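You operate a simulated robot arm through the tools that you are given. There is no shell and no other tool. Be economical: measure what you need, move in short steps, check, and stop when the job is done.

The job below is to be done with a simulated two-armed robot. You get a single attempt, and the scene is never put back.

TASK
Run the pump on the test mat through the job on its sheet.
Fine: rate and volume as on the sheet with that pump's number; let it finish.

Only the result counts: the job must be done as asked and must still hold three seconds after the hand-in. Knocking over, shifting, dropping, spilling or breaking anything else fails it. Flat cloth is picked up by pressing the open fingertips on it (5 to 10 N) and closing them slowly along it; thin cloth reads only 2 to 8 mm in the jaws.

THE ROBOT
Two 7-joint arms with two-finger parallel grippers on one trunk, on a base that drives. Base frame: it is fixed to the floor where the robot stands at the start and does not move with it; the origin is under the middle of the robot, x ahead of it, y to its left, z up; the surface under the hand at the start is at about z = 0.88. Lengths are in m, angles in rad, forces in N, time in s.
The left shoulder is at the start at [0.06, 0.143, 0.926], the right one opposite. With the tool pointing down near the work surface each hand reaches from about 0.3 to 0.72 m from the robot's upright axis, wherever it stands, measured 20 degrees to its own side. Places, roughly: left roller [0.5, 0.2, 0.9]; right roller [0.5, -0.3, 0.9]. Payload 1.57 kg a hand.
Tool frame (each hand has its own): the origin (TCP) lies between the finger pads and is the grasp point; the fingertips stand 0.03 m ahead of it; z points along the fingers, y is the line along which they close. The gripper opens to 0.11 m. The fingers are 0.024 m wide and 0.012 m thick; the gripper's body (0.048 by 0.112 m) begins 0.078 m behind the TCP.
Orientation is told as [roll, pitch, yaw] about the base's x, y, z axes, in that order, counted from this pose: with the fingers straight down and closing along the base's y, the tool's x points along the base's -x, its y along +y and its z along -z.

THE INTERFACE
- The arms move only by the tool servo_tool. It takes "left_rows", "right_rows" or both (then of equal length, played together; a hand with none holds still); each is a list that holds one entry, the list of rows, each a list of 6 numbers: the shift along the base's x, y, z in m, then the turn, a rotation vector about the base's x, y, z in rad. In form: [[[x, y, z, rx, ry, rz], ...]]. A call has 1 to 10 rows; each row shifts and turns the commanded pose from where the row before left it. "left_hand" and "right_hand" are, for a hand that has rows, the finger opening in m, from 0 to 0.11, set as the call begins (left out, the last holds). Rows are played at 5 a second. More than 0.05 m and 0.15 rad between two rows, or a gripper value outside its range, and nothing of the call is played. Where a pose cannot be reached the arm comes as near as it can. A force on the tool above 90 N (or 10 N above the force at the start of the call, whichever is more), or a blocked arm, ends the call early, and 0.2 s more pass. The fingers move at their own pace (about 0.045 m/s each) and stop on an object; they squeeze with about 41 N. The grip force told is the motor's: it shows also when the fingers shut on nothing. Time passes only in rows, and 0.2 s behind the last, so rows that do not move let the fingers close. It gives the time, the measured TCP pose, the force on the tool (base axes), the opening and the grip force at its end, in the units of the frame above (readings bear some noise), with the torque about the TCP (base axes, N m) and any sound that the robot's microphone picked up.
- Cameras (640 x 400 px; columns grow to the right, rows downward): "scene" is now at [0.0358, 0.0143, 1.5258]; the picture's right is [0.06, -1.00, 0.00], its down [-0.78, -0.05, -0.63] and it looks along [0.63, 0.04, -0.78] (base axes); focal length 276 px, centre (320, 200). "left" rides on the left gripper at [0.07, -0.016, -0.141] in its tool frame; the picture's right is [0.23, 0.97, 0.00], its down [-0.86, 0.20, -0.48] and it looks along [-0.47, 0.11, 0.88] (tool axes); focal length 222 px, centre (320, 200). "right" rides on the right gripper at [0.07, 0.016, -0.141] in its tool frame; the picture's right is [-0.23, 0.97, 0.00], its down [-0.86, -0.20, -0.48] and it looks along [-0.47, -0.11, 0.88] (tool axes); focal length 222 px, centre (320, 200). There is no depth. A picture from a camera that has moved, and an enlarged one, comes with that camera's place and axes in the base frame and with its lens. The place of the scene camera against the robot may be out by one fixed shift of up to 0.025 m in any direction.
- grab_frame(camera): a new picture of that camera. It takes no simulated time.
- lift_body(by): slides the trunk up (or, below 0, down) by that many m; the arms and the scene camera ride with it, the base frame stays. It gives what a move gives, with no picture.
- steer(legs): drives the robot by 1 to 6 legs, each [ahead, left, turn to the left] in m, m and rad, along the robot's own axes; the way and the turn of a leg run together, so that a leg with both is an arc; at most 1.5 m and 3.142 rad a leg. The arms and the cameras ride along, it lands a little off, and it stops where it bumps. It gives what a move gives.
- pan_tilt(pan, tilt): turns the head with the scene camera to pan (to the left, within 1.501 rad either way) and tilt (down, from -0.506 to 1.204), counted from straight ahead of the robot. It gives what a move gives.
- inspect(camera, box): a new picture of the part [left, top, right, bottom] of that camera's present view, enlarged. It takes no simulated time.
- sign_off(): hands the job in; it is judged then, once.

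Work in short steps. Places have to be worked out from the pictures, the camera data and where the tool is seen: move nearer, look again, correct. Check each grasp and each placing, and mend what went wrong. You have 120 turns and 92 pictures in all, those below and enlarged ones among them. Open the grippers and draw the arms clear of the work before you hand the job in, unless the task says otherwise; then end with one line.

The tools are called as name(argument=value, ...) on one line, values as JSON. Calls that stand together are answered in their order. servo_tool: Moves the arms, as the interface text tells. Its arguments: {"type":"object","properties":{"left_rows":{"type":"array"},"left_hand":{"type":"number"},"right_rows":{"type":"array"},"right_hand":{"type":"number"}},"required":[]} The other tools are called the same way: lift_body (by) slides the trunk up or down; steer (legs) drives the base; pan_tilt (pan, tilt) turns the head that bears the scene camera; grab_frame (camera) takes a picture; inspect (camera, box) takes an enlarged picture of a part of a camera's view; sign_off () hands the job in.

At the start:

```text
time_s: 0.0
left_tcp_pos: [0.4477, 0.1114, 0.9996]
left_ee_rot: [0.0, -0.001, 0.0]
left_force: [-0.6, -0.3, 0.3]
left_torque: [-0.03, -0.01, 0.01]
left_width: 0.1098
left_grip_force: 0.0
right_tcp_pos: [0.4645, -0.2457, 1.0001]
right_ee_rot: [-0.001, -0.002, 0.0]
right_force: [-0.2, 0.3, -0.7]
right_torque: [-0.02, 0.01, -0.01]
right_width: 0.11
right_grip_force: 0.1
trunk travel left (down, up): [-0.525, 0.065]
robot x, y, heading: [0.0004, 0.0012, -0.001]
head pan, tilt: [0.061, 0.89]
```

scene: 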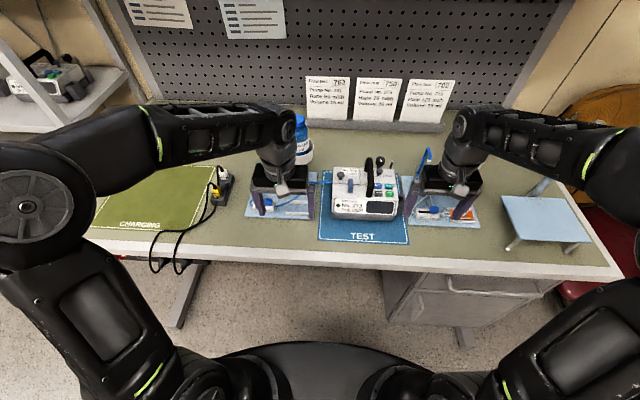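
right: 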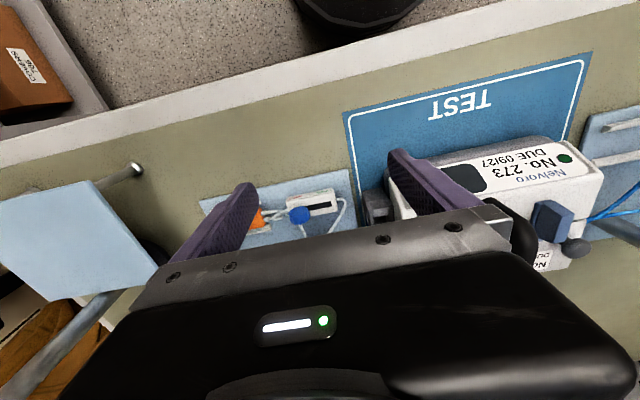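
left: 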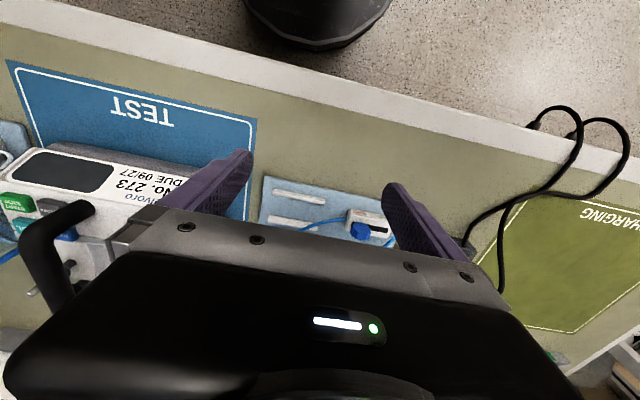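

The pump on the test mat appears to be No. 273. I enlarge the sheets and the pump to read them.

inspect(camera="scene", box=[295, 65, 465, 135])

inspect(camera="scene", box=[300, 140, 440, 250])

inspect(camera="scene", box=[110, 0, 310, 50])

```text
3.76 times, centred on (380, 100) of scene
camera zoom: at [0.0358, 0.0143, 1.5258], right [0.06, -1.0, 0.0], down [-0.78, -0.05, -0.63], along [0.63, 0.04, -0.78], focal length 1039 px, centre (94, 576)
```

zoom: 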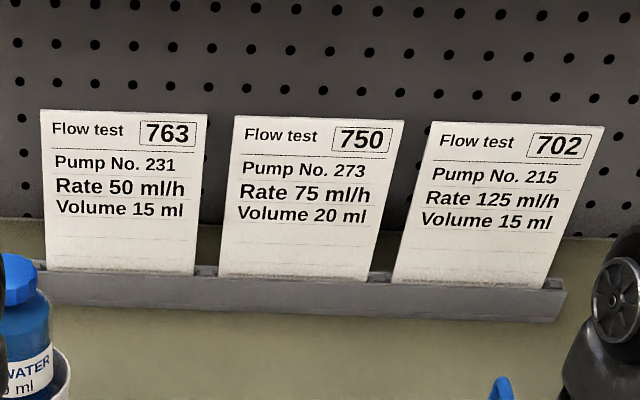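

```text
3.64 times, centred on (370, 195) of scene
camera zoom: at [0.0358, 0.0143, 1.5258], right [0.06, -1.0, 0.0], down [-0.78, -0.05, -0.63], along [0.63, 0.04, -0.78], focal length 1003 px, centre (138, 218)
```

zoom: 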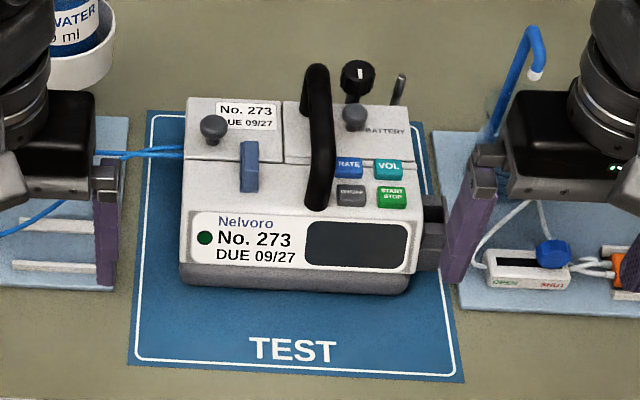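

```text
3.20 times, centred on (210, 25) of scene
camera zoom: at [0.0358, 0.0143, 1.5258], right [0.06, -1.0, 0.0], down [-0.78, -0.05, -0.63], along [0.63, 0.04, -0.78], focal length 883 px, centre (672, 760)
```

zoom: 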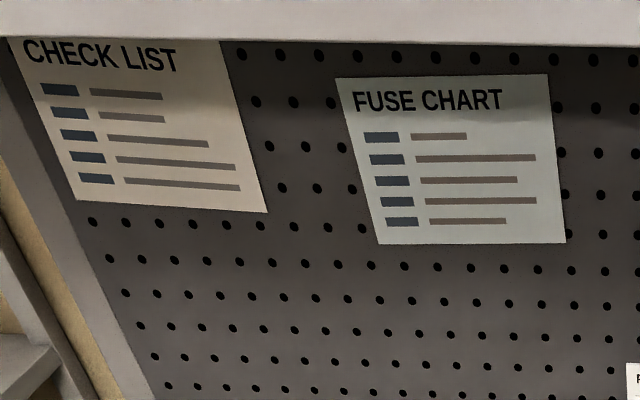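

Pump 273 needs rate 75 ml/h and volume 20 ml. Both arms hide the side areas, so I move them up and outward to see the whole set-up.

servo_tool(left_rows=[[[0, 0, 0.05, 0, 0, 0], [0, 0.03, 0.04, 0, 0, 0], [0, 0.05, 0, 0, 0, 0], [0, 0.05, 0, 0, 0, 0], [0, 0.05, 0, 0, 0, 0]]], right_rows=[[[0, 0, 0.05, 0, 0, 0], [0, -0.03, 0.04, 0, 0, 0], [0, -0.05, 0, 0, 0, 0], [0, -0.05, 0, 0, 0, 0], [0, -0.05, 0, 0, 0, 0]]])

grab_frame(camera="scene")

inspect(camera="scene", box=[230, 140, 370, 250])

inspect(camera="scene", box=[350, 130, 490, 240])

```text
time_s: 1.2
left_tcp_pos: [0.4484, 0.293, 1.0897]
left_ee_rot: [-0.001, 0.001, 0.001]
left_force: [-0.4, -0.3, -0.4]
left_torque: [-0.04, 0.04, -0.03]
left_width: 0.11
left_grip_force: 0.0
right_tcp_pos: [0.4653, -0.4253, 1.0892]
right_ee_rot: [-0.001, 0.0, 0.001]
right_force: [-0.1, 0.6, -0.1]
right_torque: [0.0, 0.0, -0.01]
right_width: 0.11
right_grip_force: 0.0
trunk travel left (down, up): [-0.525, 0.065]
robot x, y, heading: [-0.0025, 0.0016, -0.004]
head pan, tilt: [0.061, 0.89]
```

```text
85 pictures are left
camera scene: at [0.0363, 0.0149, 1.5258], right [0.06, -1.0, 0.0], down [-0.78, -0.05, -0.63], along [0.63, 0.04, -0.78], focal length 276 px, centre (320, 200)
```

scene: 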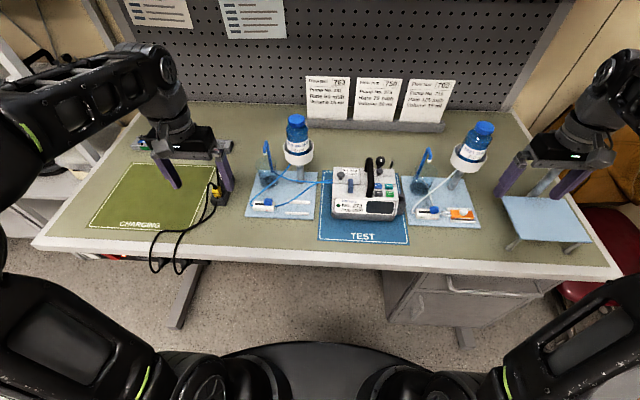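

```text
3.64 times, centred on (300, 195) of scene
camera zoom: at [0.0363, 0.0149, 1.5258], right [0.06, -1.0, 0.0], down [-0.78, -0.05, -0.63], along [0.63, 0.04, -0.78], focal length 1003 px, centre (393, 218)
```

zoom: 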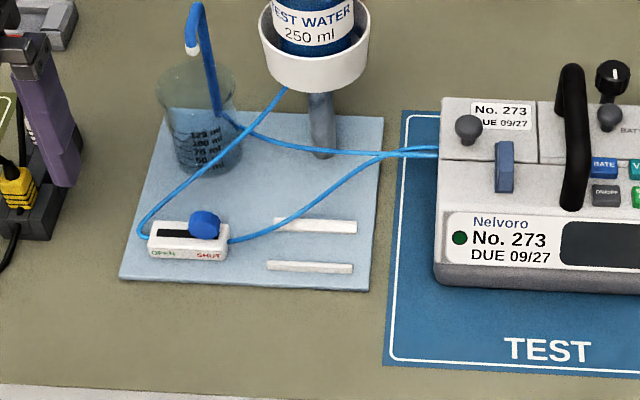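

```text
3.64 times, centred on (420, 185) of scene
camera zoom: at [0.0363, 0.0149, 1.5258], right [0.06, -1.0, 0.0], down [-0.78, -0.05, -0.63], along [0.63, 0.04, -0.78], focal length 1003 px, centre (-44, 254)
```

zoom: 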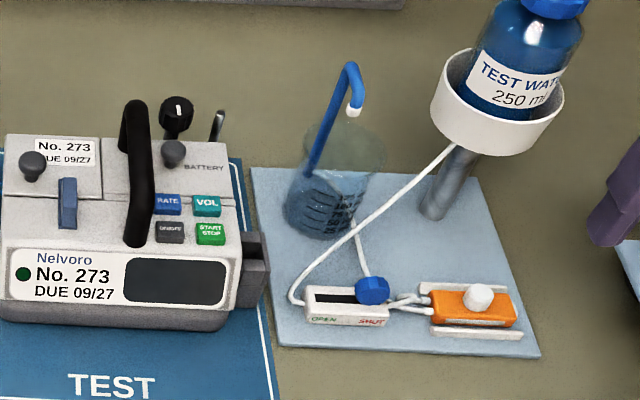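

The left line set's cassette seems to be in the pump, with its clamp at SHUT, and the display is dark. I bring the right hand's camera over the pump, staying high, to look at the controls closely.

servo_tool(right_rows=[[[0.02, 0.04, 0.05, 0, 0, 0], [0.03, 0.04, 0.03, 0, 0, 0], [0.03, 0.04, 0, 0, 0, 0], [0.03, 0.04, 0, 0, 0, 0], [0.0, 0.045, 0, 0, 0, 0], [0.0, 0.045, 0, 0, 0, 0], [0.0, 0.045, 0, 0, 0, 0], [0, 0.04, 0, 0, 0, 0]]])

grab_frame(camera="right")

inspect(camera="left", box=[0, 0, 640, 250])

```text
refused: row 1 steps farther than a row can; nothing moved
```

```text
82 pictures are left
camera right: at [0.3968, -0.4081, 1.2312], right [0.23, 0.97, 0.0], down [0.86, -0.2, 0.48], along [0.47, -0.11, -0.88], focal length 222 px, centre (320, 200)
```

right: 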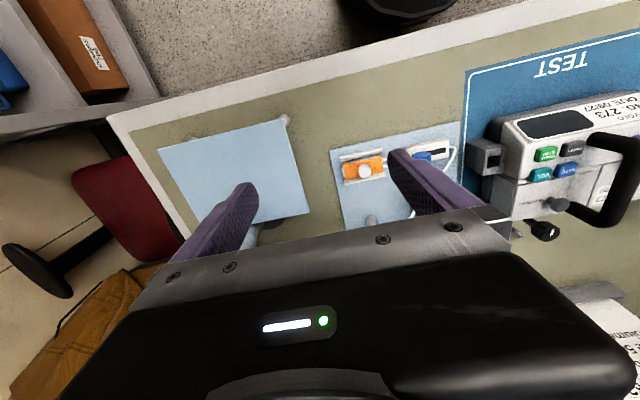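

```text
1.00 times, centred on (320, 125) of left (not enlarged: the box is as wide or as high as the picture)
camera zoom: at [0.3799, 0.2767, 1.2317], right [-0.23, 0.97, 0.0], down [0.86, 0.2, 0.48], along [0.47, 0.11, -0.88], focal length 222 px, centre (320, 275)
```

zoom: 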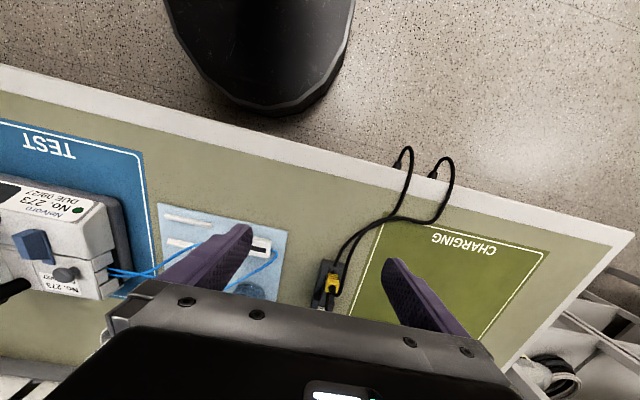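

The step was slightly too long; I repeat it with smaller rows.

servo_tool(right_rows=[[[0, 0, 0.05, 0, 0, 0], [0.025, 0.025, 0.03, 0, 0, 0], [0.02, 0.04, 0, 0, 0, 0], [0.02, 0.04, 0, 0, 0, 0], [0.02, 0.04, 0, 0, 0, 0], [0.02, 0.04, 0, 0, 0, 0], [0.0, 0.04, 0, 0, 0, 0], [0, 0.045, 0, 0, 0, 0], [0, 0.045, 0, 0, 0, 0], [0, 0.04, 0, 0, 0, 0]]])

grab_frame(camera="right")

```text
time_s: 3.4
left_tcp_pos: [0.4479, 0.2933, 1.09]
left_ee_rot: [0.0, 0.0, 0.001]
left_force: [0.0, 0.6, 0.1]
left_torque: [0.02, -0.02, 0.01]
left_width: 0.1098
left_grip_force: 0.1
right_tcp_pos: [0.5416, -0.1157, 1.0878]
right_ee_rot: [0.002, -0.004, 0.0]
right_force: [-0.1, -0.6, -0.8]
right_torque: [0.02, 0.02, 0.0]
right_width: 0.1101
right_grip_force: 0.1
right hand out of reach, approached as far as the arm can: row 1, 2, 6, 10
trunk travel left (down, up): [-0.525, 0.065]
robot x, y, heading: [0.0006, 0.0002, 0.007]
head pan, tilt: [0.061, 0.89]
```

```text
80 pictures are left
camera right: at [0.4705, -0.0979, 1.2292], right [0.23, 0.97, 0.0], down [0.85, -0.2, 0.48], along [0.47, -0.11, -0.88], focal length 222 px, centre (320, 200)
```

right: 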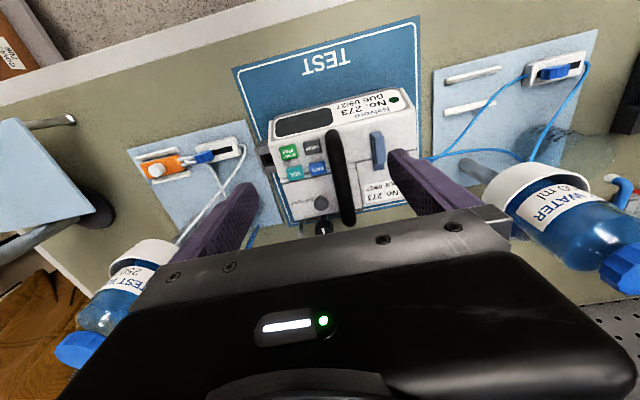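

Good view; I enlarge the pump and both clamps.

inspect(camera="right", box=[240, 80, 440, 240])

inspect(camera="right", box=[420, 30, 620, 190])

inspect(camera="scene", box=[325, 150, 415, 220])

```text
2.50 times, centred on (340, 160) of right
camera zoom: at [0.4705, -0.0979, 1.2292], right [0.23, 0.97, 0.0], down [0.85, -0.2, 0.48], along [0.47, -0.11, -0.88], focal length 555 px, centre (270, 300)
```

zoom: 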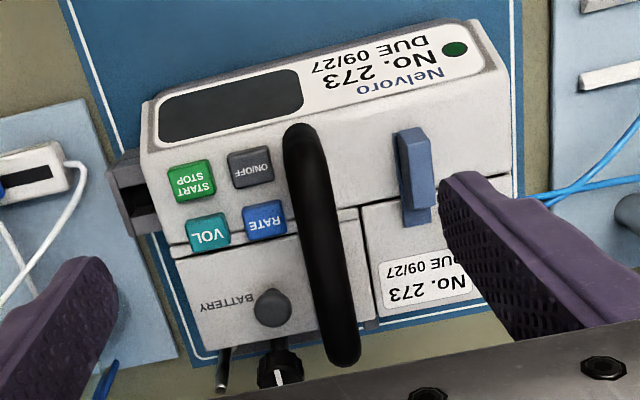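

```text
2.50 times, centred on (520, 110) of right
camera zoom: at [0.4705, -0.0979, 1.2292], right [0.23, 0.97, 0.0], down [0.85, -0.2, 0.48], along [0.47, -0.11, -0.88], focal length 555 px, centre (-180, 425)
```

zoom: 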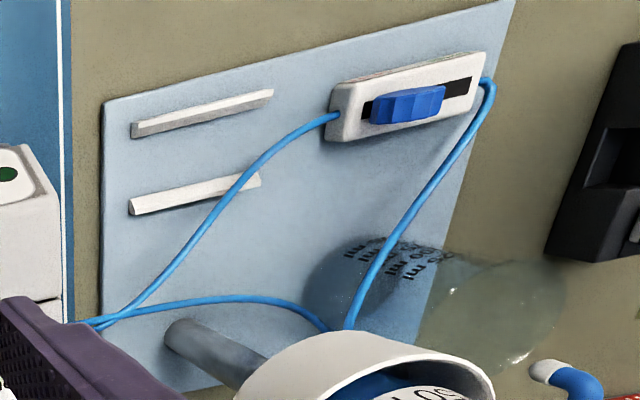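

```text
5.71 times, centred on (370, 185) of scene
camera zoom: at [0.0357, 0.0141, 1.5258], right [0.06, -1.0, 0.0], down [-0.78, -0.05, -0.63], along [0.63, 0.04, -0.78], focal length 1577 px, centre (34, 286)
```

zoom: 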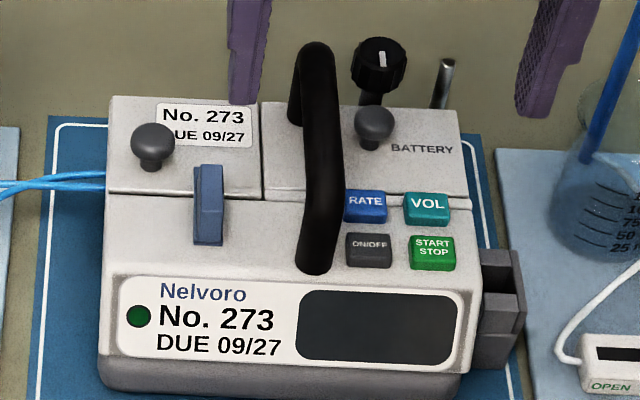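

The controls: ON/OFF about (0.548, -0.127), START about (0.546, -0.160), RATE (0.579, -0.126), VOL (0.577, -0.162), dial about (0.66, -0.137), all near z 0.93–0.95. I'll press with the right hand's +y finger (jaw open, 0.061 off centre); first I move above ON/OFF and look again for parallax.

servo_tool(right_rows=[[[0, -0.037, 0, 0, 0, 0], [0.003, -0.037, -0.02, 0, 0, 0], [0, 0, -0.03, 0, 0, 0]]])

inspect(camera="right", box=[300, 60, 540, 240])

inspect(camera="scene", box=[325, 130, 455, 220])

```text
time_s: 4.2
left_tcp_pos: [0.4483, 0.2927, 1.0894]
left_ee_rot: [0.001, -0.001, -0.001]
left_force: [-0.5, -0.1, -0.5]
left_torque: [-0.03, -0.01, 0.04]
left_width: 0.11
left_grip_force: 0.1
right_tcp_pos: [0.5434, -0.1905, 1.0378]
right_ee_rot: [0.001, 0.0, -0.001]
right_force: [-0.1, -0.3, 1.1]
right_torque: [-0.02, 0.01, -0.01]
right_width: 0.11
right_grip_force: 0.0
trunk travel left (down, up): [-0.525, 0.065]
robot x, y, heading: [-0.0012, 0.0008, -0.004]
head pan, tilt: [0.061, 0.89]
```

```text
2.22 times, centred on (420, 150) of right
camera zoom: at [0.4741, -0.1721, 1.1798], right [0.23, 0.97, 0.0], down [0.86, -0.2, 0.48], along [0.47, -0.11, -0.88], focal length 494 px, centre (98, 311)
```

zoom: 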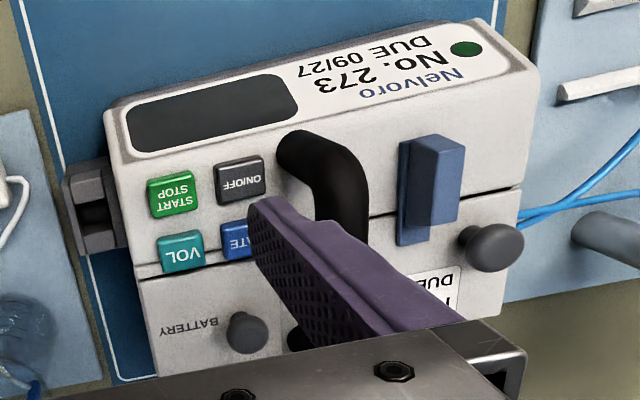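

```text
4.44 times, centred on (390, 175) of scene
camera zoom: at [0.036, 0.0145, 1.5258], right [0.06, -1.0, 0.0], down [-0.78, -0.05, -0.63], along [0.63, 0.04, -0.78], focal length 1226 px, centre (9, 311)
```

zoom: 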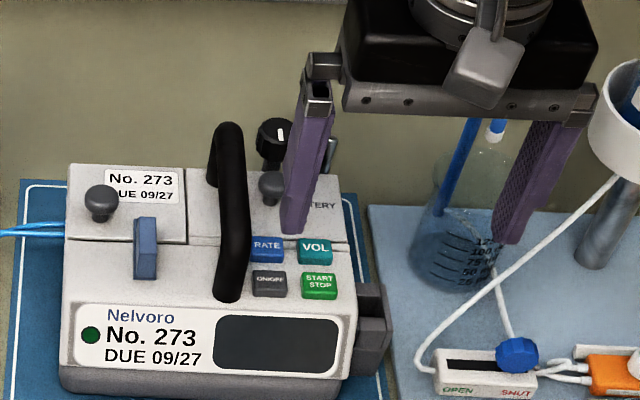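

Triangulating the two wrist views puts ON/OFF at (0.540, -0.124, 0.962). I move the finger over it and down to about 8 mm above it.

servo_tool(right_rows=[[[-0.003, 0.004, 0, 0, 0, 0], [0, 0, -0.02, 0, 0, 0], [0, 0, -0.015, 0, 0, 0]]])

inspect(camera="right", box=[340, 80, 540, 230])

inspect(camera="scene", box=[340, 150, 440, 220])

```text
time_s: 5.0
left_tcp_pos: [0.4488, 0.2926, 1.0903]
left_ee_rot: [0.001, -0.001, 0.0]
left_force: [0.8, -0.5, 0.4]
left_torque: [0.01, 0.01, -0.04]
left_width: 0.1102
left_grip_force: 0.1
right_tcp_pos: [0.5402, -0.186, 1.0048]
right_ee_rot: [-0.001, 0.0, -0.001]
right_force: [0.4, -0.4, 0.3]
right_torque: [-0.01, 0.01, -0.01]
right_width: 0.1102
right_grip_force: 0.0
trunk travel left (down, up): [-0.525, 0.065]
robot x, y, heading: [-0.0011, 0.0016, -0.003]
head pan, tilt: [0.061, 0.89]
```

```text
2.67 times, centred on (440, 155) of right
camera zoom: at [0.4709, -0.1687, 1.1455], right [0.23, 0.97, 0.0], down [0.85, -0.2, 0.48], along [0.47, -0.11, -0.88], focal length 592 px, centre (0, 320)
```

zoom: 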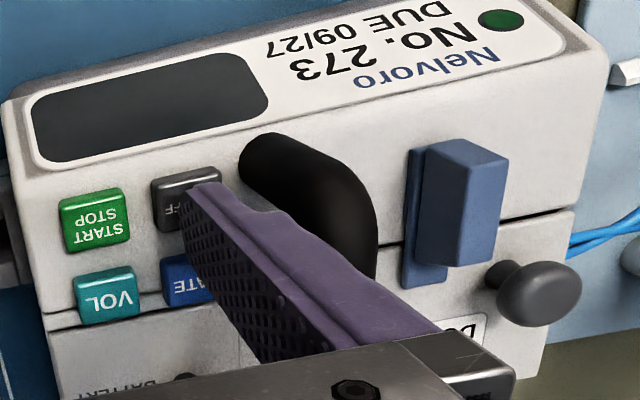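

```text
5.71 times, centred on (390, 185) of scene
camera zoom: at [0.0358, 0.0144, 1.5258], right [0.06, -1.0, 0.0], down [-0.78, -0.05, -0.63], along [0.63, 0.04, -0.78], focal length 1577 px, centre (-80, 286)
```

zoom: 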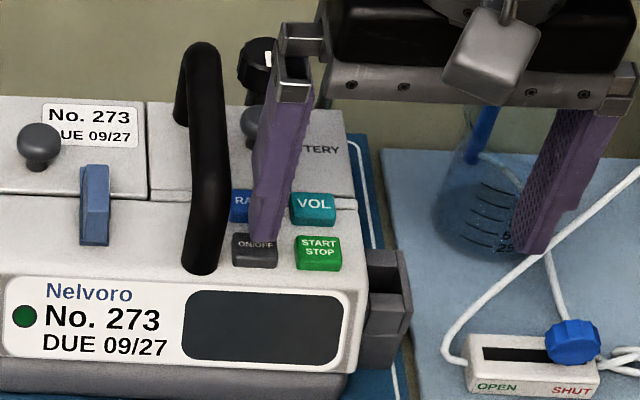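

The finger is over ON/OFF, tip about 12 mm above. I nudge slightly toward the front and press in small steps.

servo_tool(right_rows=[[[-0.003, 0, -0.007, 0, 0, 0], [0, 0, -0.003, 0, 0, 0], [0, 0, -0.002, 0, 0, 0], [0, 0, -0.002, 0, 0, 0]]])

inspect(camera="scene", box=[340, 150, 440, 220])

```text
time_s: 6.0
left_tcp_pos: [0.4477, 0.2926, 1.0896]
left_ee_rot: [0.0, 0.001, 0.0]
left_force: [1.2, 0.0, 0.5]
left_torque: [0.02, -0.01, 0.02]
left_width: 0.1101
left_grip_force: 0.0
right_tcp_pos: [0.5368, -0.1857, 0.9908]
right_ee_rot: [0.001, 0.0, -0.001]
right_force: [0.1, -0.7, 3.2]
right_torque: [0.18, 0.01, -0.02]
right_width: 0.1095
right_grip_force: 0.1
trunk travel left (down, up): [-0.525, 0.065]
robot x, y, heading: [-0.0021, -0.0029, 0.001]
head pan, tilt: [0.061, 0.89]
heard: click
```

```text
5.71 times, centred on (390, 185) of scene
camera zoom: at [0.0355, 0.0144, 1.5259], right [0.06, -1.0, 0.0], down [-0.78, -0.05, -0.63], along [0.63, 0.04, -0.78], focal length 1577 px, centre (-80, 286)
```

zoom: 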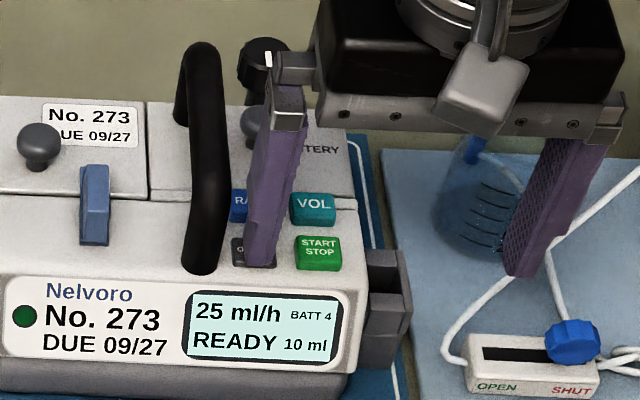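

It clicked and switched on: READY, 25 ml/h, 10 ml, BATT 4. I lift off, move to RATE and press it once to see what it does.

servo_tool(right_rows=[[[0, 0, 0.015, 0, 0, 0], [0.033, 0, 0.002, 0, 0, 0], [0, 0, -0.007, 0, 0, 0], [0, 0, 0, 0, 0, 0]]])

inspect(camera="right", box=[340, 50, 540, 200])

inspect(camera="scene", box=[340, 150, 440, 220])

```text
time_s: 7.0
left_tcp_pos: [0.4474, 0.2941, 1.0894]
left_ee_rot: [0.0, 0.0, -0.001]
left_force: [0.2, 0.1, -0.2]
left_torque: [0.02, 0.03, -0.01]
left_width: 0.1101
left_grip_force: 0.1
right_tcp_pos: [0.5711, -0.1854, 0.9994]
right_ee_rot: [0.0, 0.002, 0.0]
right_force: [-0.3, -0.5, 0.4]
right_torque: [0.02, 0.0, 0.0]
right_width: 0.1101
right_grip_force: 0.0
trunk travel left (down, up): [-0.525, 0.065]
robot x, y, heading: [0.0012, -0.0004, 0.004]
head pan, tilt: [0.061, 0.89]
```

```text
2.67 times, centred on (440, 125) of right
camera zoom: at [0.5013, -0.1682, 1.1413], right [0.23, 0.97, 0.0], down [0.86, -0.2, 0.48], along [0.47, -0.11, -0.88], focal length 592 px, centre (0, 400)
```

zoom: 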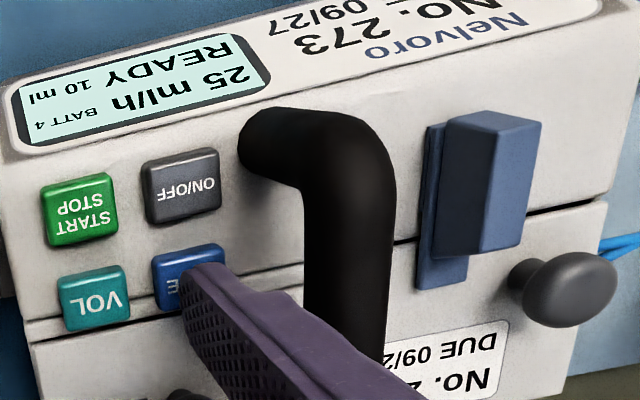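

```text
5.71 times, centred on (390, 185) of scene
camera zoom: at [0.0363, 0.0145, 1.5258], right [0.06, -1.0, 0.0], down [-0.78, -0.05, -0.63], along [0.63, 0.04, -0.78], focal length 1577 px, centre (-80, 286)
```

zoom: 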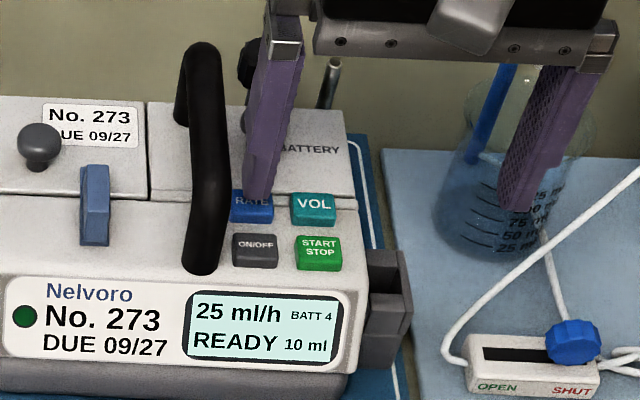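

The finger is over RATE. I press down in small steps.

servo_tool(right_rows=[[[-0.003, 0, -0.003, 0, 0, 0], [0, 0, -0.002, 0, 0, 0], [0, 0, -0.002, 0, 0, 0], [0, 0, -0.002, 0, 0, 0]]])

inspect(camera="scene", box=[340, 150, 440, 220])

```text
time_s: 8.0
left_tcp_pos: [0.447, 0.2913, 1.0896]
left_ee_rot: [0.0, 0.001, 0.0]
left_force: [0.4, -0.1, -0.1]
left_torque: [-0.03, 0.01, 0.01]
left_width: 0.11
left_grip_force: 0.0
right_tcp_pos: [0.5674, -0.185, 0.991]
right_ee_rot: [-0.001, -0.001, 0.0]
right_force: [-0.5, 0.4, 2.3]
right_torque: [0.15, 0.01, 0.04]
right_width: 0.1101
right_grip_force: 0.1
trunk travel left (down, up): [-0.525, 0.065]
robot x, y, heading: [-0.0016, -0.0004, 0.0]
head pan, tilt: [0.061, 0.89]
heard: click
```

```text
5.71 times, centred on (390, 185) of scene
camera zoom: at [0.0355, 0.0145, 1.5259], right [0.06, -1.0, 0.0], down [-0.78, -0.05, -0.63], along [0.63, 0.04, -0.78], focal length 1577 px, centre (-80, 286)
```

zoom: 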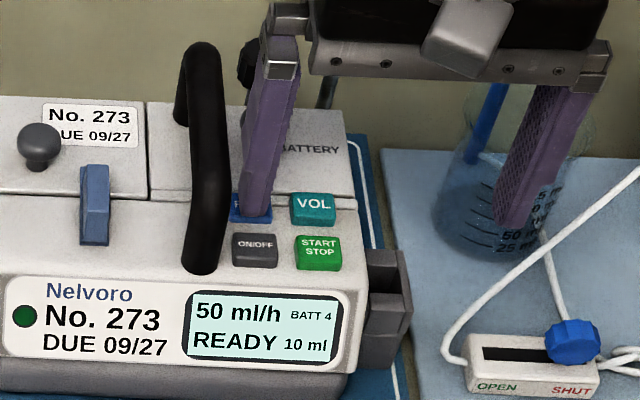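

Each press adds 25: it now reads 50 ml/h. I release and press RATE once more for 75.

servo_tool(right_rows=[[[0, 0, 0.008, 0, 0, 0], [0, 0, 0, 0, 0, 0], [0, 0, -0.004, 0, 0, 0], [0, 0, -0.002, 0, 0, 0], [0, 0, -0.002, 0, 0, 0]]])

inspect(camera="scene", box=[340, 150, 440, 220])

```text
time_s: 9.2
left_tcp_pos: [0.4472, 0.2927, 1.0907]
left_ee_rot: [0.0, 0.001, 0.001]
left_force: [0.2, -0.3, 0.1]
left_torque: [0.04, 0.02, -0.01]
left_width: 0.1102
left_grip_force: 0.1
right_tcp_pos: [0.5678, -0.1855, 0.9911]
right_ee_rot: [0.001, 0.0, 0.0]
right_force: [-0.5, -0.2, 2.2]
right_torque: [0.15, -0.01, 0.04]
right_width: 0.1098
right_grip_force: 0.0
trunk travel left (down, up): [-0.525, 0.065]
robot x, y, heading: [-0.0005, -0.0001, -0.004]
head pan, tilt: [0.061, 0.89]
heard: click
```

```text
5.71 times, centred on (390, 185) of scene
camera zoom: at [0.0355, 0.0144, 1.5259], right [0.06, -1.0, 0.0], down [-0.78, -0.05, -0.63], along [0.63, 0.04, -0.78], focal length 1577 px, centre (-80, 286)
```

zoom: 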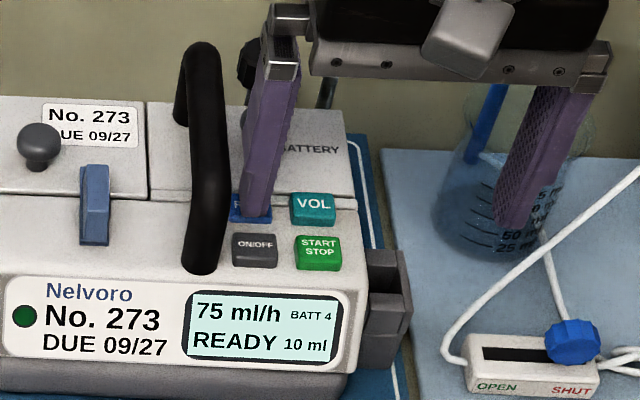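

Rate is 75 ml/h. Next I lift, move 0.030 m right to VOL and press once.

servo_tool(right_rows=[[[0, 0, 0.013, 0, 0, 0], [-0.001, -0.03, 0, 0, 0, 0], [0, 0, -0.006, 0, 0, 0], [0, 0, -0.003, 0, 0, 0], [0, 0, -0.002, 0, 0, 0], [0, 0, -0.002, 0, 0, 0]]])

inspect(camera="scene", box=[340, 150, 440, 220])

```text
time_s: 10.6
left_tcp_pos: [0.4481, 0.2934, 1.0897]
left_ee_rot: [0.001, -0.001, 0.001]
left_force: [-0.2, 0.3, 0.1]
left_torque: [0.01, 0.01, 0.0]
left_width: 0.1102
left_grip_force: 0.0
right_tcp_pos: [0.5667, -0.2156, 0.9916]
right_ee_rot: [0.001, -0.001, 0.0]
right_force: [-1.0, -0.2, 3.1]
right_torque: [0.13, 0.04, 0.04]
right_width: 0.1099
right_grip_force: 0.0
trunk travel left (down, up): [-0.525, 0.065]
robot x, y, heading: [0.0032, -0.003, -0.0]
head pan, tilt: [0.061, 0.89]
heard: click
```

```text
5.71 times, centred on (390, 185) of scene
camera zoom: at [0.0354, 0.0144, 1.5259], right [0.06, -1.0, 0.0], down [-0.78, -0.05, -0.63], along [0.63, 0.04, -0.78], focal length 1577 px, centre (-80, 286)
```

zoom: 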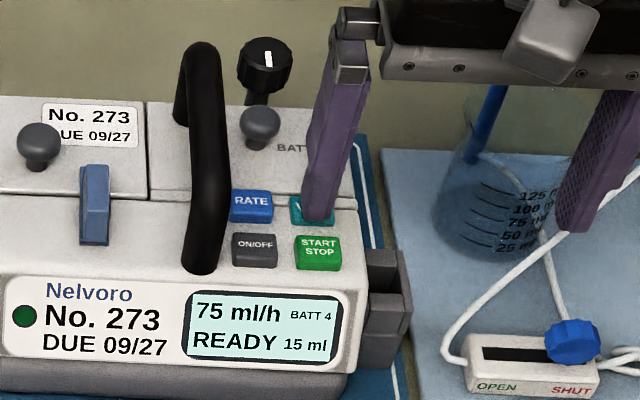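

15 ml now; one more VOL press for 20.

servo_tool(right_rows=[[[0, 0, 0.008, 0, 0, 0], [0, 0, 0, 0, 0, 0], [0, 0, -0.004, 0, 0, 0], [0, 0, -0.002, 0, 0, 0], [0, 0, -0.002, 0, 0, 0]]])

inspect(camera="scene", box=[340, 150, 440, 220])

grab_frame(camera="right")

```text
time_s: 11.8
left_tcp_pos: [0.449, 0.2926, 1.0893]
left_ee_rot: [-0.001, -0.002, 0.001]
left_force: [0.3, 0.2, 0.0]
left_torque: [0.0, 0.01, 0.0]
left_width: 0.1099
left_grip_force: 0.0
right_tcp_pos: [0.5676, -0.2158, 0.9915]
right_ee_rot: [0.0, 0.0, 0.0]
right_force: [0.4, -0.2, 2.4]
right_torque: [0.14, -0.01, -0.04]
right_width: 0.1099
right_grip_force: 0.1
trunk travel left (down, up): [-0.525, 0.065]
robot x, y, heading: [-0.0014, -0.0024, 0.0]
head pan, tilt: [0.061, 0.89]
heard: click
```

```text
5.71 times, centred on (390, 185) of scene
camera zoom: at [0.0356, 0.0144, 1.5259], right [0.06, -1.0, 0.0], down [-0.78, -0.05, -0.63], along [0.63, 0.04, -0.78], focal length 1577 px, centre (-80, 286)
```

zoom: 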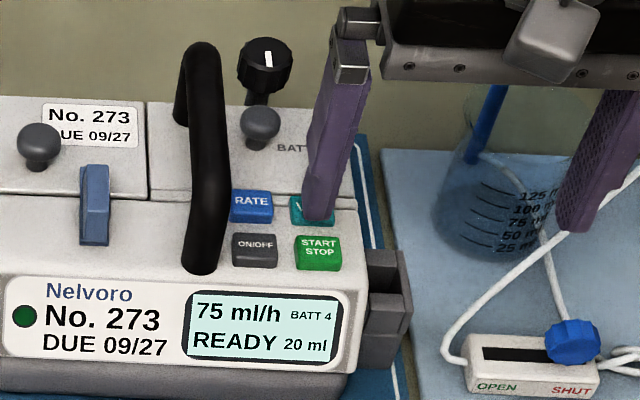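

```text
65 pictures are left
camera right: at [0.4967, -0.198, 1.1331], right [0.23, 0.97, 0.0], down [0.85, -0.2, 0.48], along [0.47, -0.11, -0.88], focal length 222 px, centre (320, 200)
```

right: 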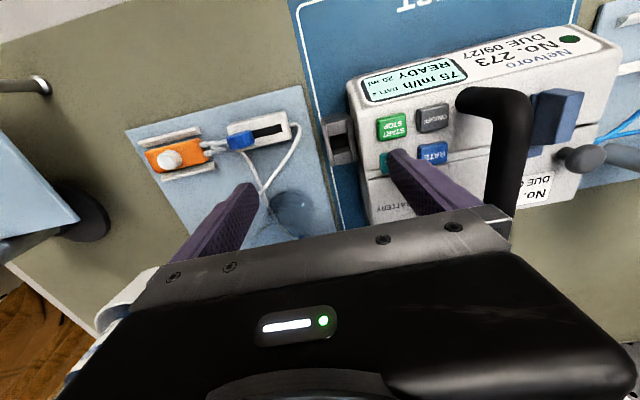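

Rate 75 and volume 20 are set. I raise the right hand off the pump; the left clamp knob is at about (0.531, 0.181, 0.915) on SHUT, so I bring the left hand above it with a narrower opening.

servo_tool(right_rows=[[[0, 0, 0.03, 0, 0, 0], [0, 0, 0.04, 0, 0, 0], [0, 0, 0.02, 0, 0, 0], [0, 0, 0, 0, 0, 0], [0, 0, 0, 0, 0, 0]]], left_rows=[[[0.025, -0.035, 0, 0, 0, 0], [0.025, -0.035, 0, 0, 0, 0], [0.02, -0.03, 0, 0, 0, 0], [0.005, -0.01, -0.04, 0, 0, 0], [0, 0, -0.03, 0, 0, 0]]], left_hand=0.06)

grab_frame(camera="left")

inspect(camera="scene", box=[230, 130, 360, 220])

```text
time_s: 13.0
left_tcp_pos: [0.521, 0.1815, 1.0199]
left_ee_rot: [-0.001, -0.001, 0.001]
left_force: [-0.4, -0.5, -0.1]
left_torque: [-0.01, 0.01, 0.0]
left_width: 0.0604
left_grip_force: 0.1
right_tcp_pos: [0.5665, -0.216, 1.0709]
right_ee_rot: [0.0, -0.001, -0.001]
right_force: [-0.5, 0.4, 0.0]
right_torque: [0.04, 0.0, 0.03]
right_width: 0.1099
right_grip_force: 0.1
right hand out of reach, approached as far as the arm can: row 3
trunk travel left (down, up): [-0.525, 0.065]
robot x, y, heading: [0.0022, 0.0034, -0.0]
head pan, tilt: [0.061, 0.89]
```

```text
64 pictures are left
camera left: at [0.4541, 0.165, 1.1612], right [-0.23, 0.97, 0.0], down [0.85, 0.2, 0.48], along [0.47, 0.11, -0.88], focal length 222 px, centre (320, 200)
```

left: 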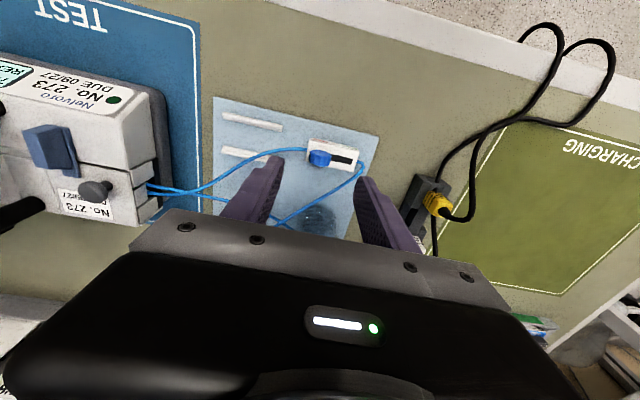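

```text
4.44 times, centred on (295, 175) of scene
camera zoom: at [0.0361, 0.0141, 1.5258], right [0.06, -1.0, 0.0], down [-0.78, -0.05, -0.63], along [0.63, 0.04, -0.78], focal length 1226 px, centre (431, 311)
```

zoom: 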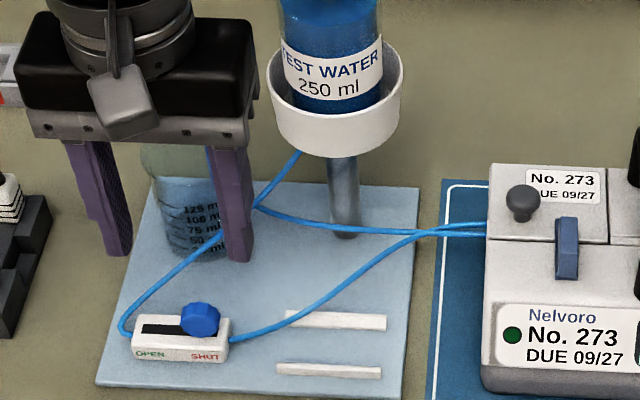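

Wrist views agree: knob at (0.532, 0.181, 0.914). I'll push the knob toward OPEN (+y) with closed fingers from its -y side, so let me see its shape enlarged.

inspect(camera="left", box=[270, 120, 390, 195])

inspect(camera="scene", box=[245, 185, 305, 220])

```text
5.33 times, centred on (330, 158) of left
camera zoom: at [0.4541, 0.165, 1.1612], right [-0.23, 0.97, 0.0], down [0.85, 0.2, 0.48], along [0.47, 0.11, -0.88], focal length 1185 px, centre (267, 427)
```

zoom: 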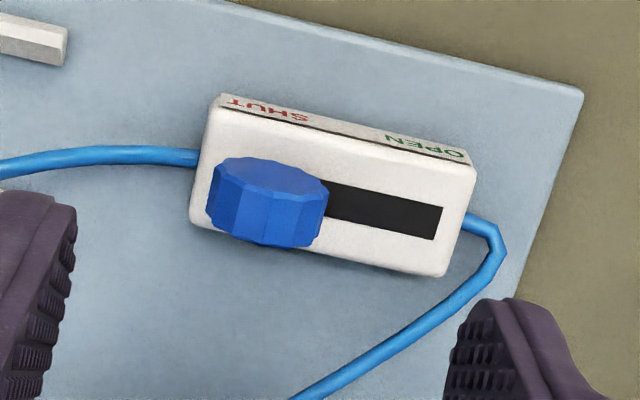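

```text
10.67 times, centred on (275, 202) of scene
camera zoom: at [0.0361, 0.0141, 1.5258], right [0.06, -1.0, 0.0], down [-0.78, -0.05, -0.63], along [0.63, 0.04, -0.78], focal length 2943 px, centre (800, 173)
```

zoom: 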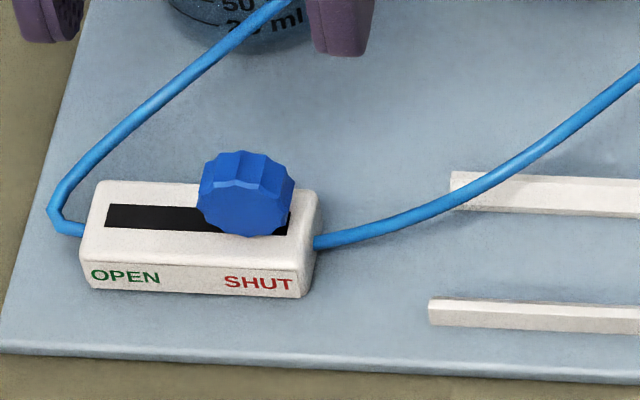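

It is a roller wheel (about 25 mm across) that must roll about 30 mm toward OPEN. I close the left fingers and bring them down beside the wheel on its -y side.

servo_tool(left_rows=[[[0.006, -0.02, 0, 0, 0, 0], [0.005, -0.0215, 0, 0, 0, 0], [0, 0, -0.03, 0, 0, 0], [0, 0, -0.03, 0, 0, 0], [0, 0, -0.01, 0, 0, 0]]], left_hand=0)

inspect(camera="scene", box=[235, 170, 325, 225])

inspect(camera="left", box=[240, 80, 480, 230])

```text
time_s: 14.2
left_tcp_pos: [0.534, 0.1402, 0.9499]
left_ee_rot: [0.0, 0.0, -0.002]
left_force: [-0.7, 0.1, 0.9]
left_torque: [0.0, 0.01, 0.0]
left_width: 0.0002
left_grip_force: 21.0
right_tcp_pos: [0.5662, -0.2153, 1.0705]
right_ee_rot: [0.001, -0.001, 0.0]
right_force: [0.5, 0.7, -0.3]
right_torque: [0.01, 0.03, 0.01]
right_width: 0.1101
right_grip_force: 0.1
trunk travel left (down, up): [-0.525, 0.065]
robot x, y, heading: [-0.0027, 0.0009, -0.007]
head pan, tilt: [0.061, 0.89]
```

```text
7.11 times, centred on (280, 198) of scene
camera zoom: at [0.0359, 0.0144, 1.5258], right [0.06, -1.0, 0.0], down [-0.78, -0.05, -0.63], along [0.63, 0.04, -0.78], focal length 1962 px, centre (604, 218)
```

zoom: 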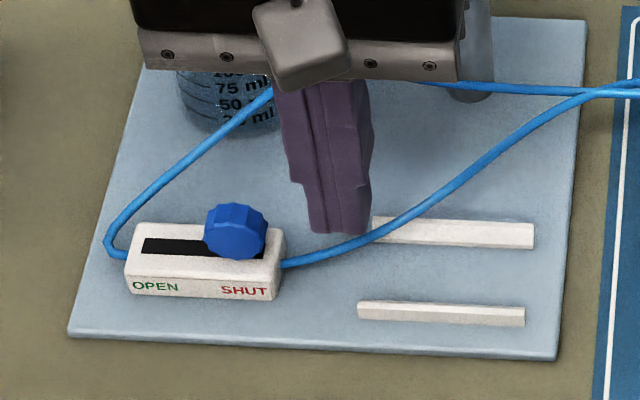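

```text
2.67 times, centred on (360, 155) of left
camera zoom: at [0.4658, 0.1233, 1.0915], right [-0.23, 0.97, 0.0], down [0.85, 0.2, 0.48], along [0.47, 0.11, -0.88], focal length 592 px, centre (213, 320)
```

zoom: 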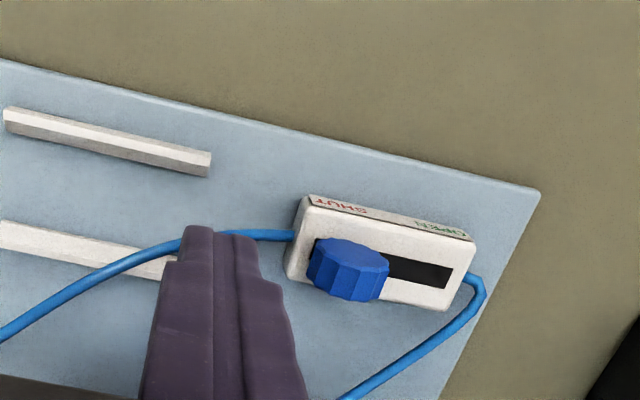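

The wheel centre refines to (0.531, 0.182, 0.918), with the tip at 0.920. I drop 7 mm and push gently in +y by 30 mm in steps.

servo_tool(left_rows=[[[-0.002, 0.002, -0.007, 0, 0, 0], [0, 0.008, 0, 0, 0, 0], [0, 0.008, 0, 0, 0, 0], [0, 0.006, 0, 0, 0, 0]]])

inspect(camera="scene", box=[235, 170, 325, 225])

```text
time_s: 15.2
left_tcp_pos: [0.5312, 0.1644, 0.9439]
left_ee_rot: [-0.001, -0.001, 0.0]
left_force: [1.2, -0.6, 0.4]
left_torque: [-0.04, -0.04, -0.04]
left_width: 0.0
left_grip_force: 21.0
right_tcp_pos: [0.5658, -0.2159, 1.0718]
right_ee_rot: [0.001, -0.002, 0.0]
right_force: [0.6, -0.1, 0.4]
right_torque: [-0.01, -0.02, 0.02]
right_width: 0.1102
right_grip_force: 0.0
trunk travel left (down, up): [-0.525, 0.065]
robot x, y, heading: [-0.0002, 0.0001, 0.003]
head pan, tilt: [0.061, 0.89]
```

```text
7.11 times, centred on (280, 198) of scene
camera zoom: at [0.0358, 0.0142, 1.5258], right [0.06, -1.0, 0.0], down [-0.78, -0.05, -0.63], along [0.63, 0.04, -0.78], focal length 1962 px, centre (604, 218)
```

zoom: 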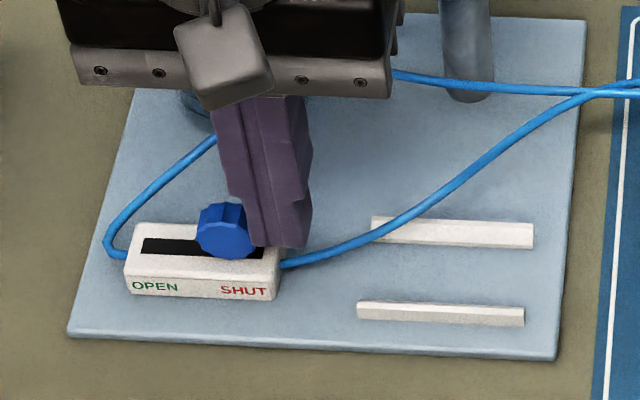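

The wheel is sliding with little force. I continue in +y until the stop.

servo_tool(left_rows=[[[0, 0.007, 0, 0, 0, 0], [0, 0.007, 0, 0, 0, 0], [0, 0.005, 0, 0, 0, 0], [0, 0.003, 0, 0, 0, 0]]])

inspect(camera="scene", box=[235, 170, 325, 225])

inspect(camera="left", box=[240, 80, 480, 230])

```text
time_s: 16.2
left_tcp_pos: [0.5321, 0.1876, 0.9431]
left_ee_rot: [0.001, 0.001, 0.003]
left_force: [0.7, -0.4, 1.1]
left_torque: [0.0, 0.0, -0.01]
left_width: 0.0002
left_grip_force: 21.7
right_tcp_pos: [0.5653, -0.2148, 1.0717]
right_ee_rot: [0.0, 0.0, -0.001]
right_force: [-0.1, 0.7, 0.6]
right_torque: [-0.01, 0.01, 0.01]
right_width: 0.11
right_grip_force: 0.1
trunk travel left (down, up): [-0.525, 0.065]
robot x, y, heading: [0.0001, 0.0011, 0.001]
head pan, tilt: [0.061, 0.89]
```

```text
7.11 times, centred on (280, 198) of scene
camera zoom: at [0.0358, 0.0144, 1.5258], right [0.06, -1.0, 0.0], down [-0.78, -0.05, -0.63], along [0.63, 0.04, -0.78], focal length 1962 px, centre (604, 218)
```

zoom: 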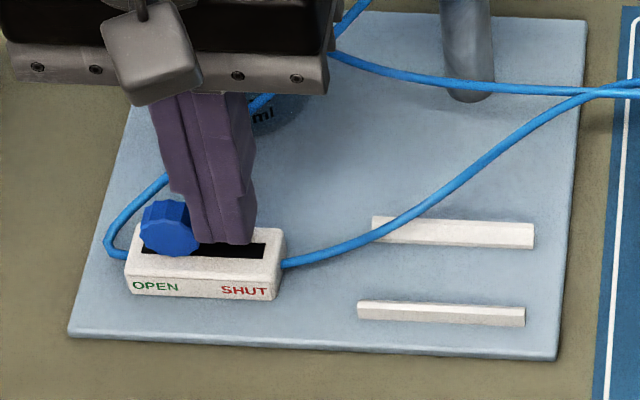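

```text
2.67 times, centred on (360, 155) of left
camera zoom: at [0.4635, 0.1703, 1.0845], right [-0.23, 0.97, 0.0], down [0.85, 0.2, 0.48], along [0.47, 0.11, -0.88], focal length 592 px, centre (213, 320)
```

zoom: 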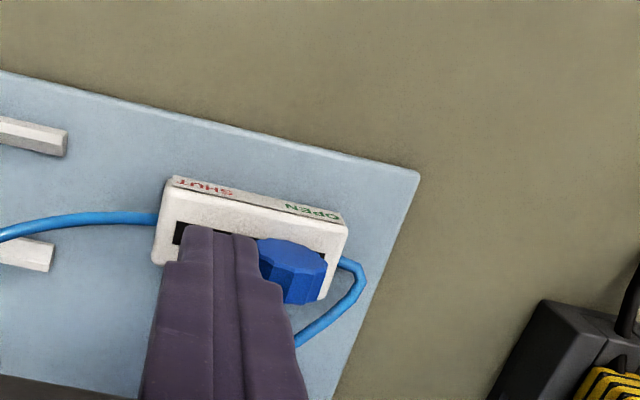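

The wheel is at the OPEN end. I nudge 2 mm more to confirm the stop, then back off and raise the left hand away.

servo_tool(left_rows=[[[0, 0.002, 0, 0, 0, 0]]])

servo_tool(left_rows=[[[0, -0.008, 0, 0, 0, 0], [0, 0, 0.04, 0, 0, 0], [0, 0, 0.04, 0, 0, 0], [-0.02, 0.04, 0.02, 0, 0, 0], [-0.03, 0.03, 0, 0, 0, 0]]])

inspect(camera="scene", box=[230, 130, 430, 230])

```text
time_s: 16.6
left_tcp_pos: [0.5323, 0.1881, 0.9441]
left_ee_rot: [0.0, -0.001, 0.0]
left_force: [-0.3, 0.3, -0.3]
left_torque: [-0.04, 0.01, 0.02]
left_width: 0.0003
left_grip_force: 21.5
right_tcp_pos: [0.5652, -0.2155, 1.0712]
right_ee_rot: [-0.001, 0.0, 0.0]
right_force: [0.2, 0.4, 0.5]
right_torque: [-0.02, -0.02, 0.03]
right_width: 0.1101
right_grip_force: 0.0
trunk travel left (down, up): [-0.525, 0.065]
robot x, y, heading: [0.0028, 0.0022, 0.0]
head pan, tilt: [0.061, 0.89]
```

```text
time_s: 17.8
left_tcp_pos: [0.4811, 0.2519, 1.0428]
left_ee_rot: [-0.001, 0.001, -0.002]
left_force: [-0.7, 0.0, 0.3]
left_torque: [0.0, -0.01, -0.01]
left_width: 0.0
left_grip_force: 21.0
right_tcp_pos: [0.565, -0.2156, 1.0714]
right_ee_rot: [0.0, 0.0, -0.001]
right_force: [0.1, 0.5, -0.1]
right_torque: [0.0, -0.01, 0.01]
right_width: 0.1099
right_grip_force: 0.1
trunk travel left (down, up): [-0.525, 0.065]
robot x, y, heading: [-0.0045, -0.0017, -0.001]
head pan, tilt: [0.061, 0.89]
```

```text
3.20 times, centred on (330, 180) of scene
camera zoom: at [0.035, 0.0146, 1.5258], right [0.06, -1.0, 0.0], down [-0.78, -0.05, -0.63], along [0.63, 0.04, -0.78], focal length 883 px, centre (288, 264)
```

zoom: 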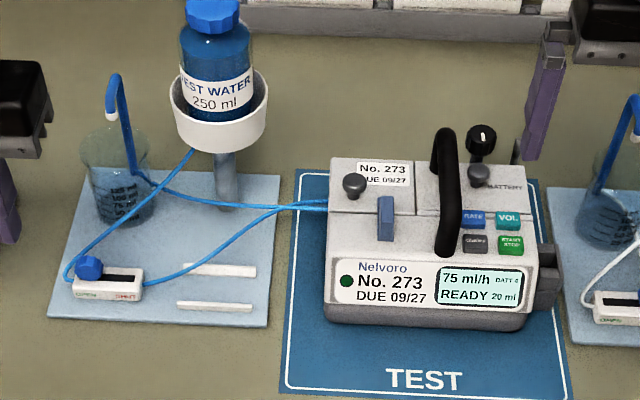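

The display reads READY 75 ml/h, 20 ml. I check the wheel's final position closely.

inspect(camera="scene", box=[245, 185, 305, 220])

```text
10.67 times, centred on (275, 202) of scene
camera zoom: at [0.035, 0.0146, 1.5258], right [0.06, -1.0, 0.0], down [-0.78, -0.05, -0.63], along [0.63, 0.04, -0.78], focal length 2943 px, centre (800, 173)
```

zoom: 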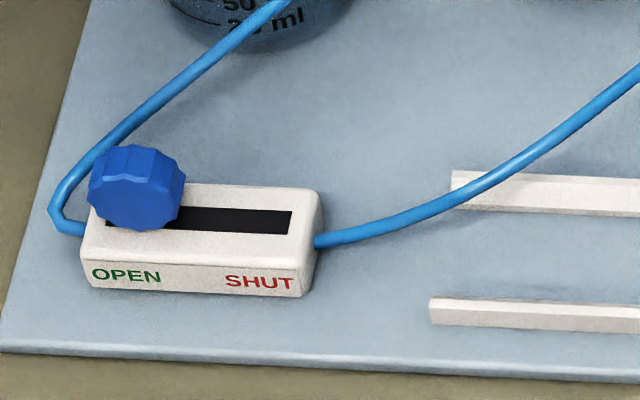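

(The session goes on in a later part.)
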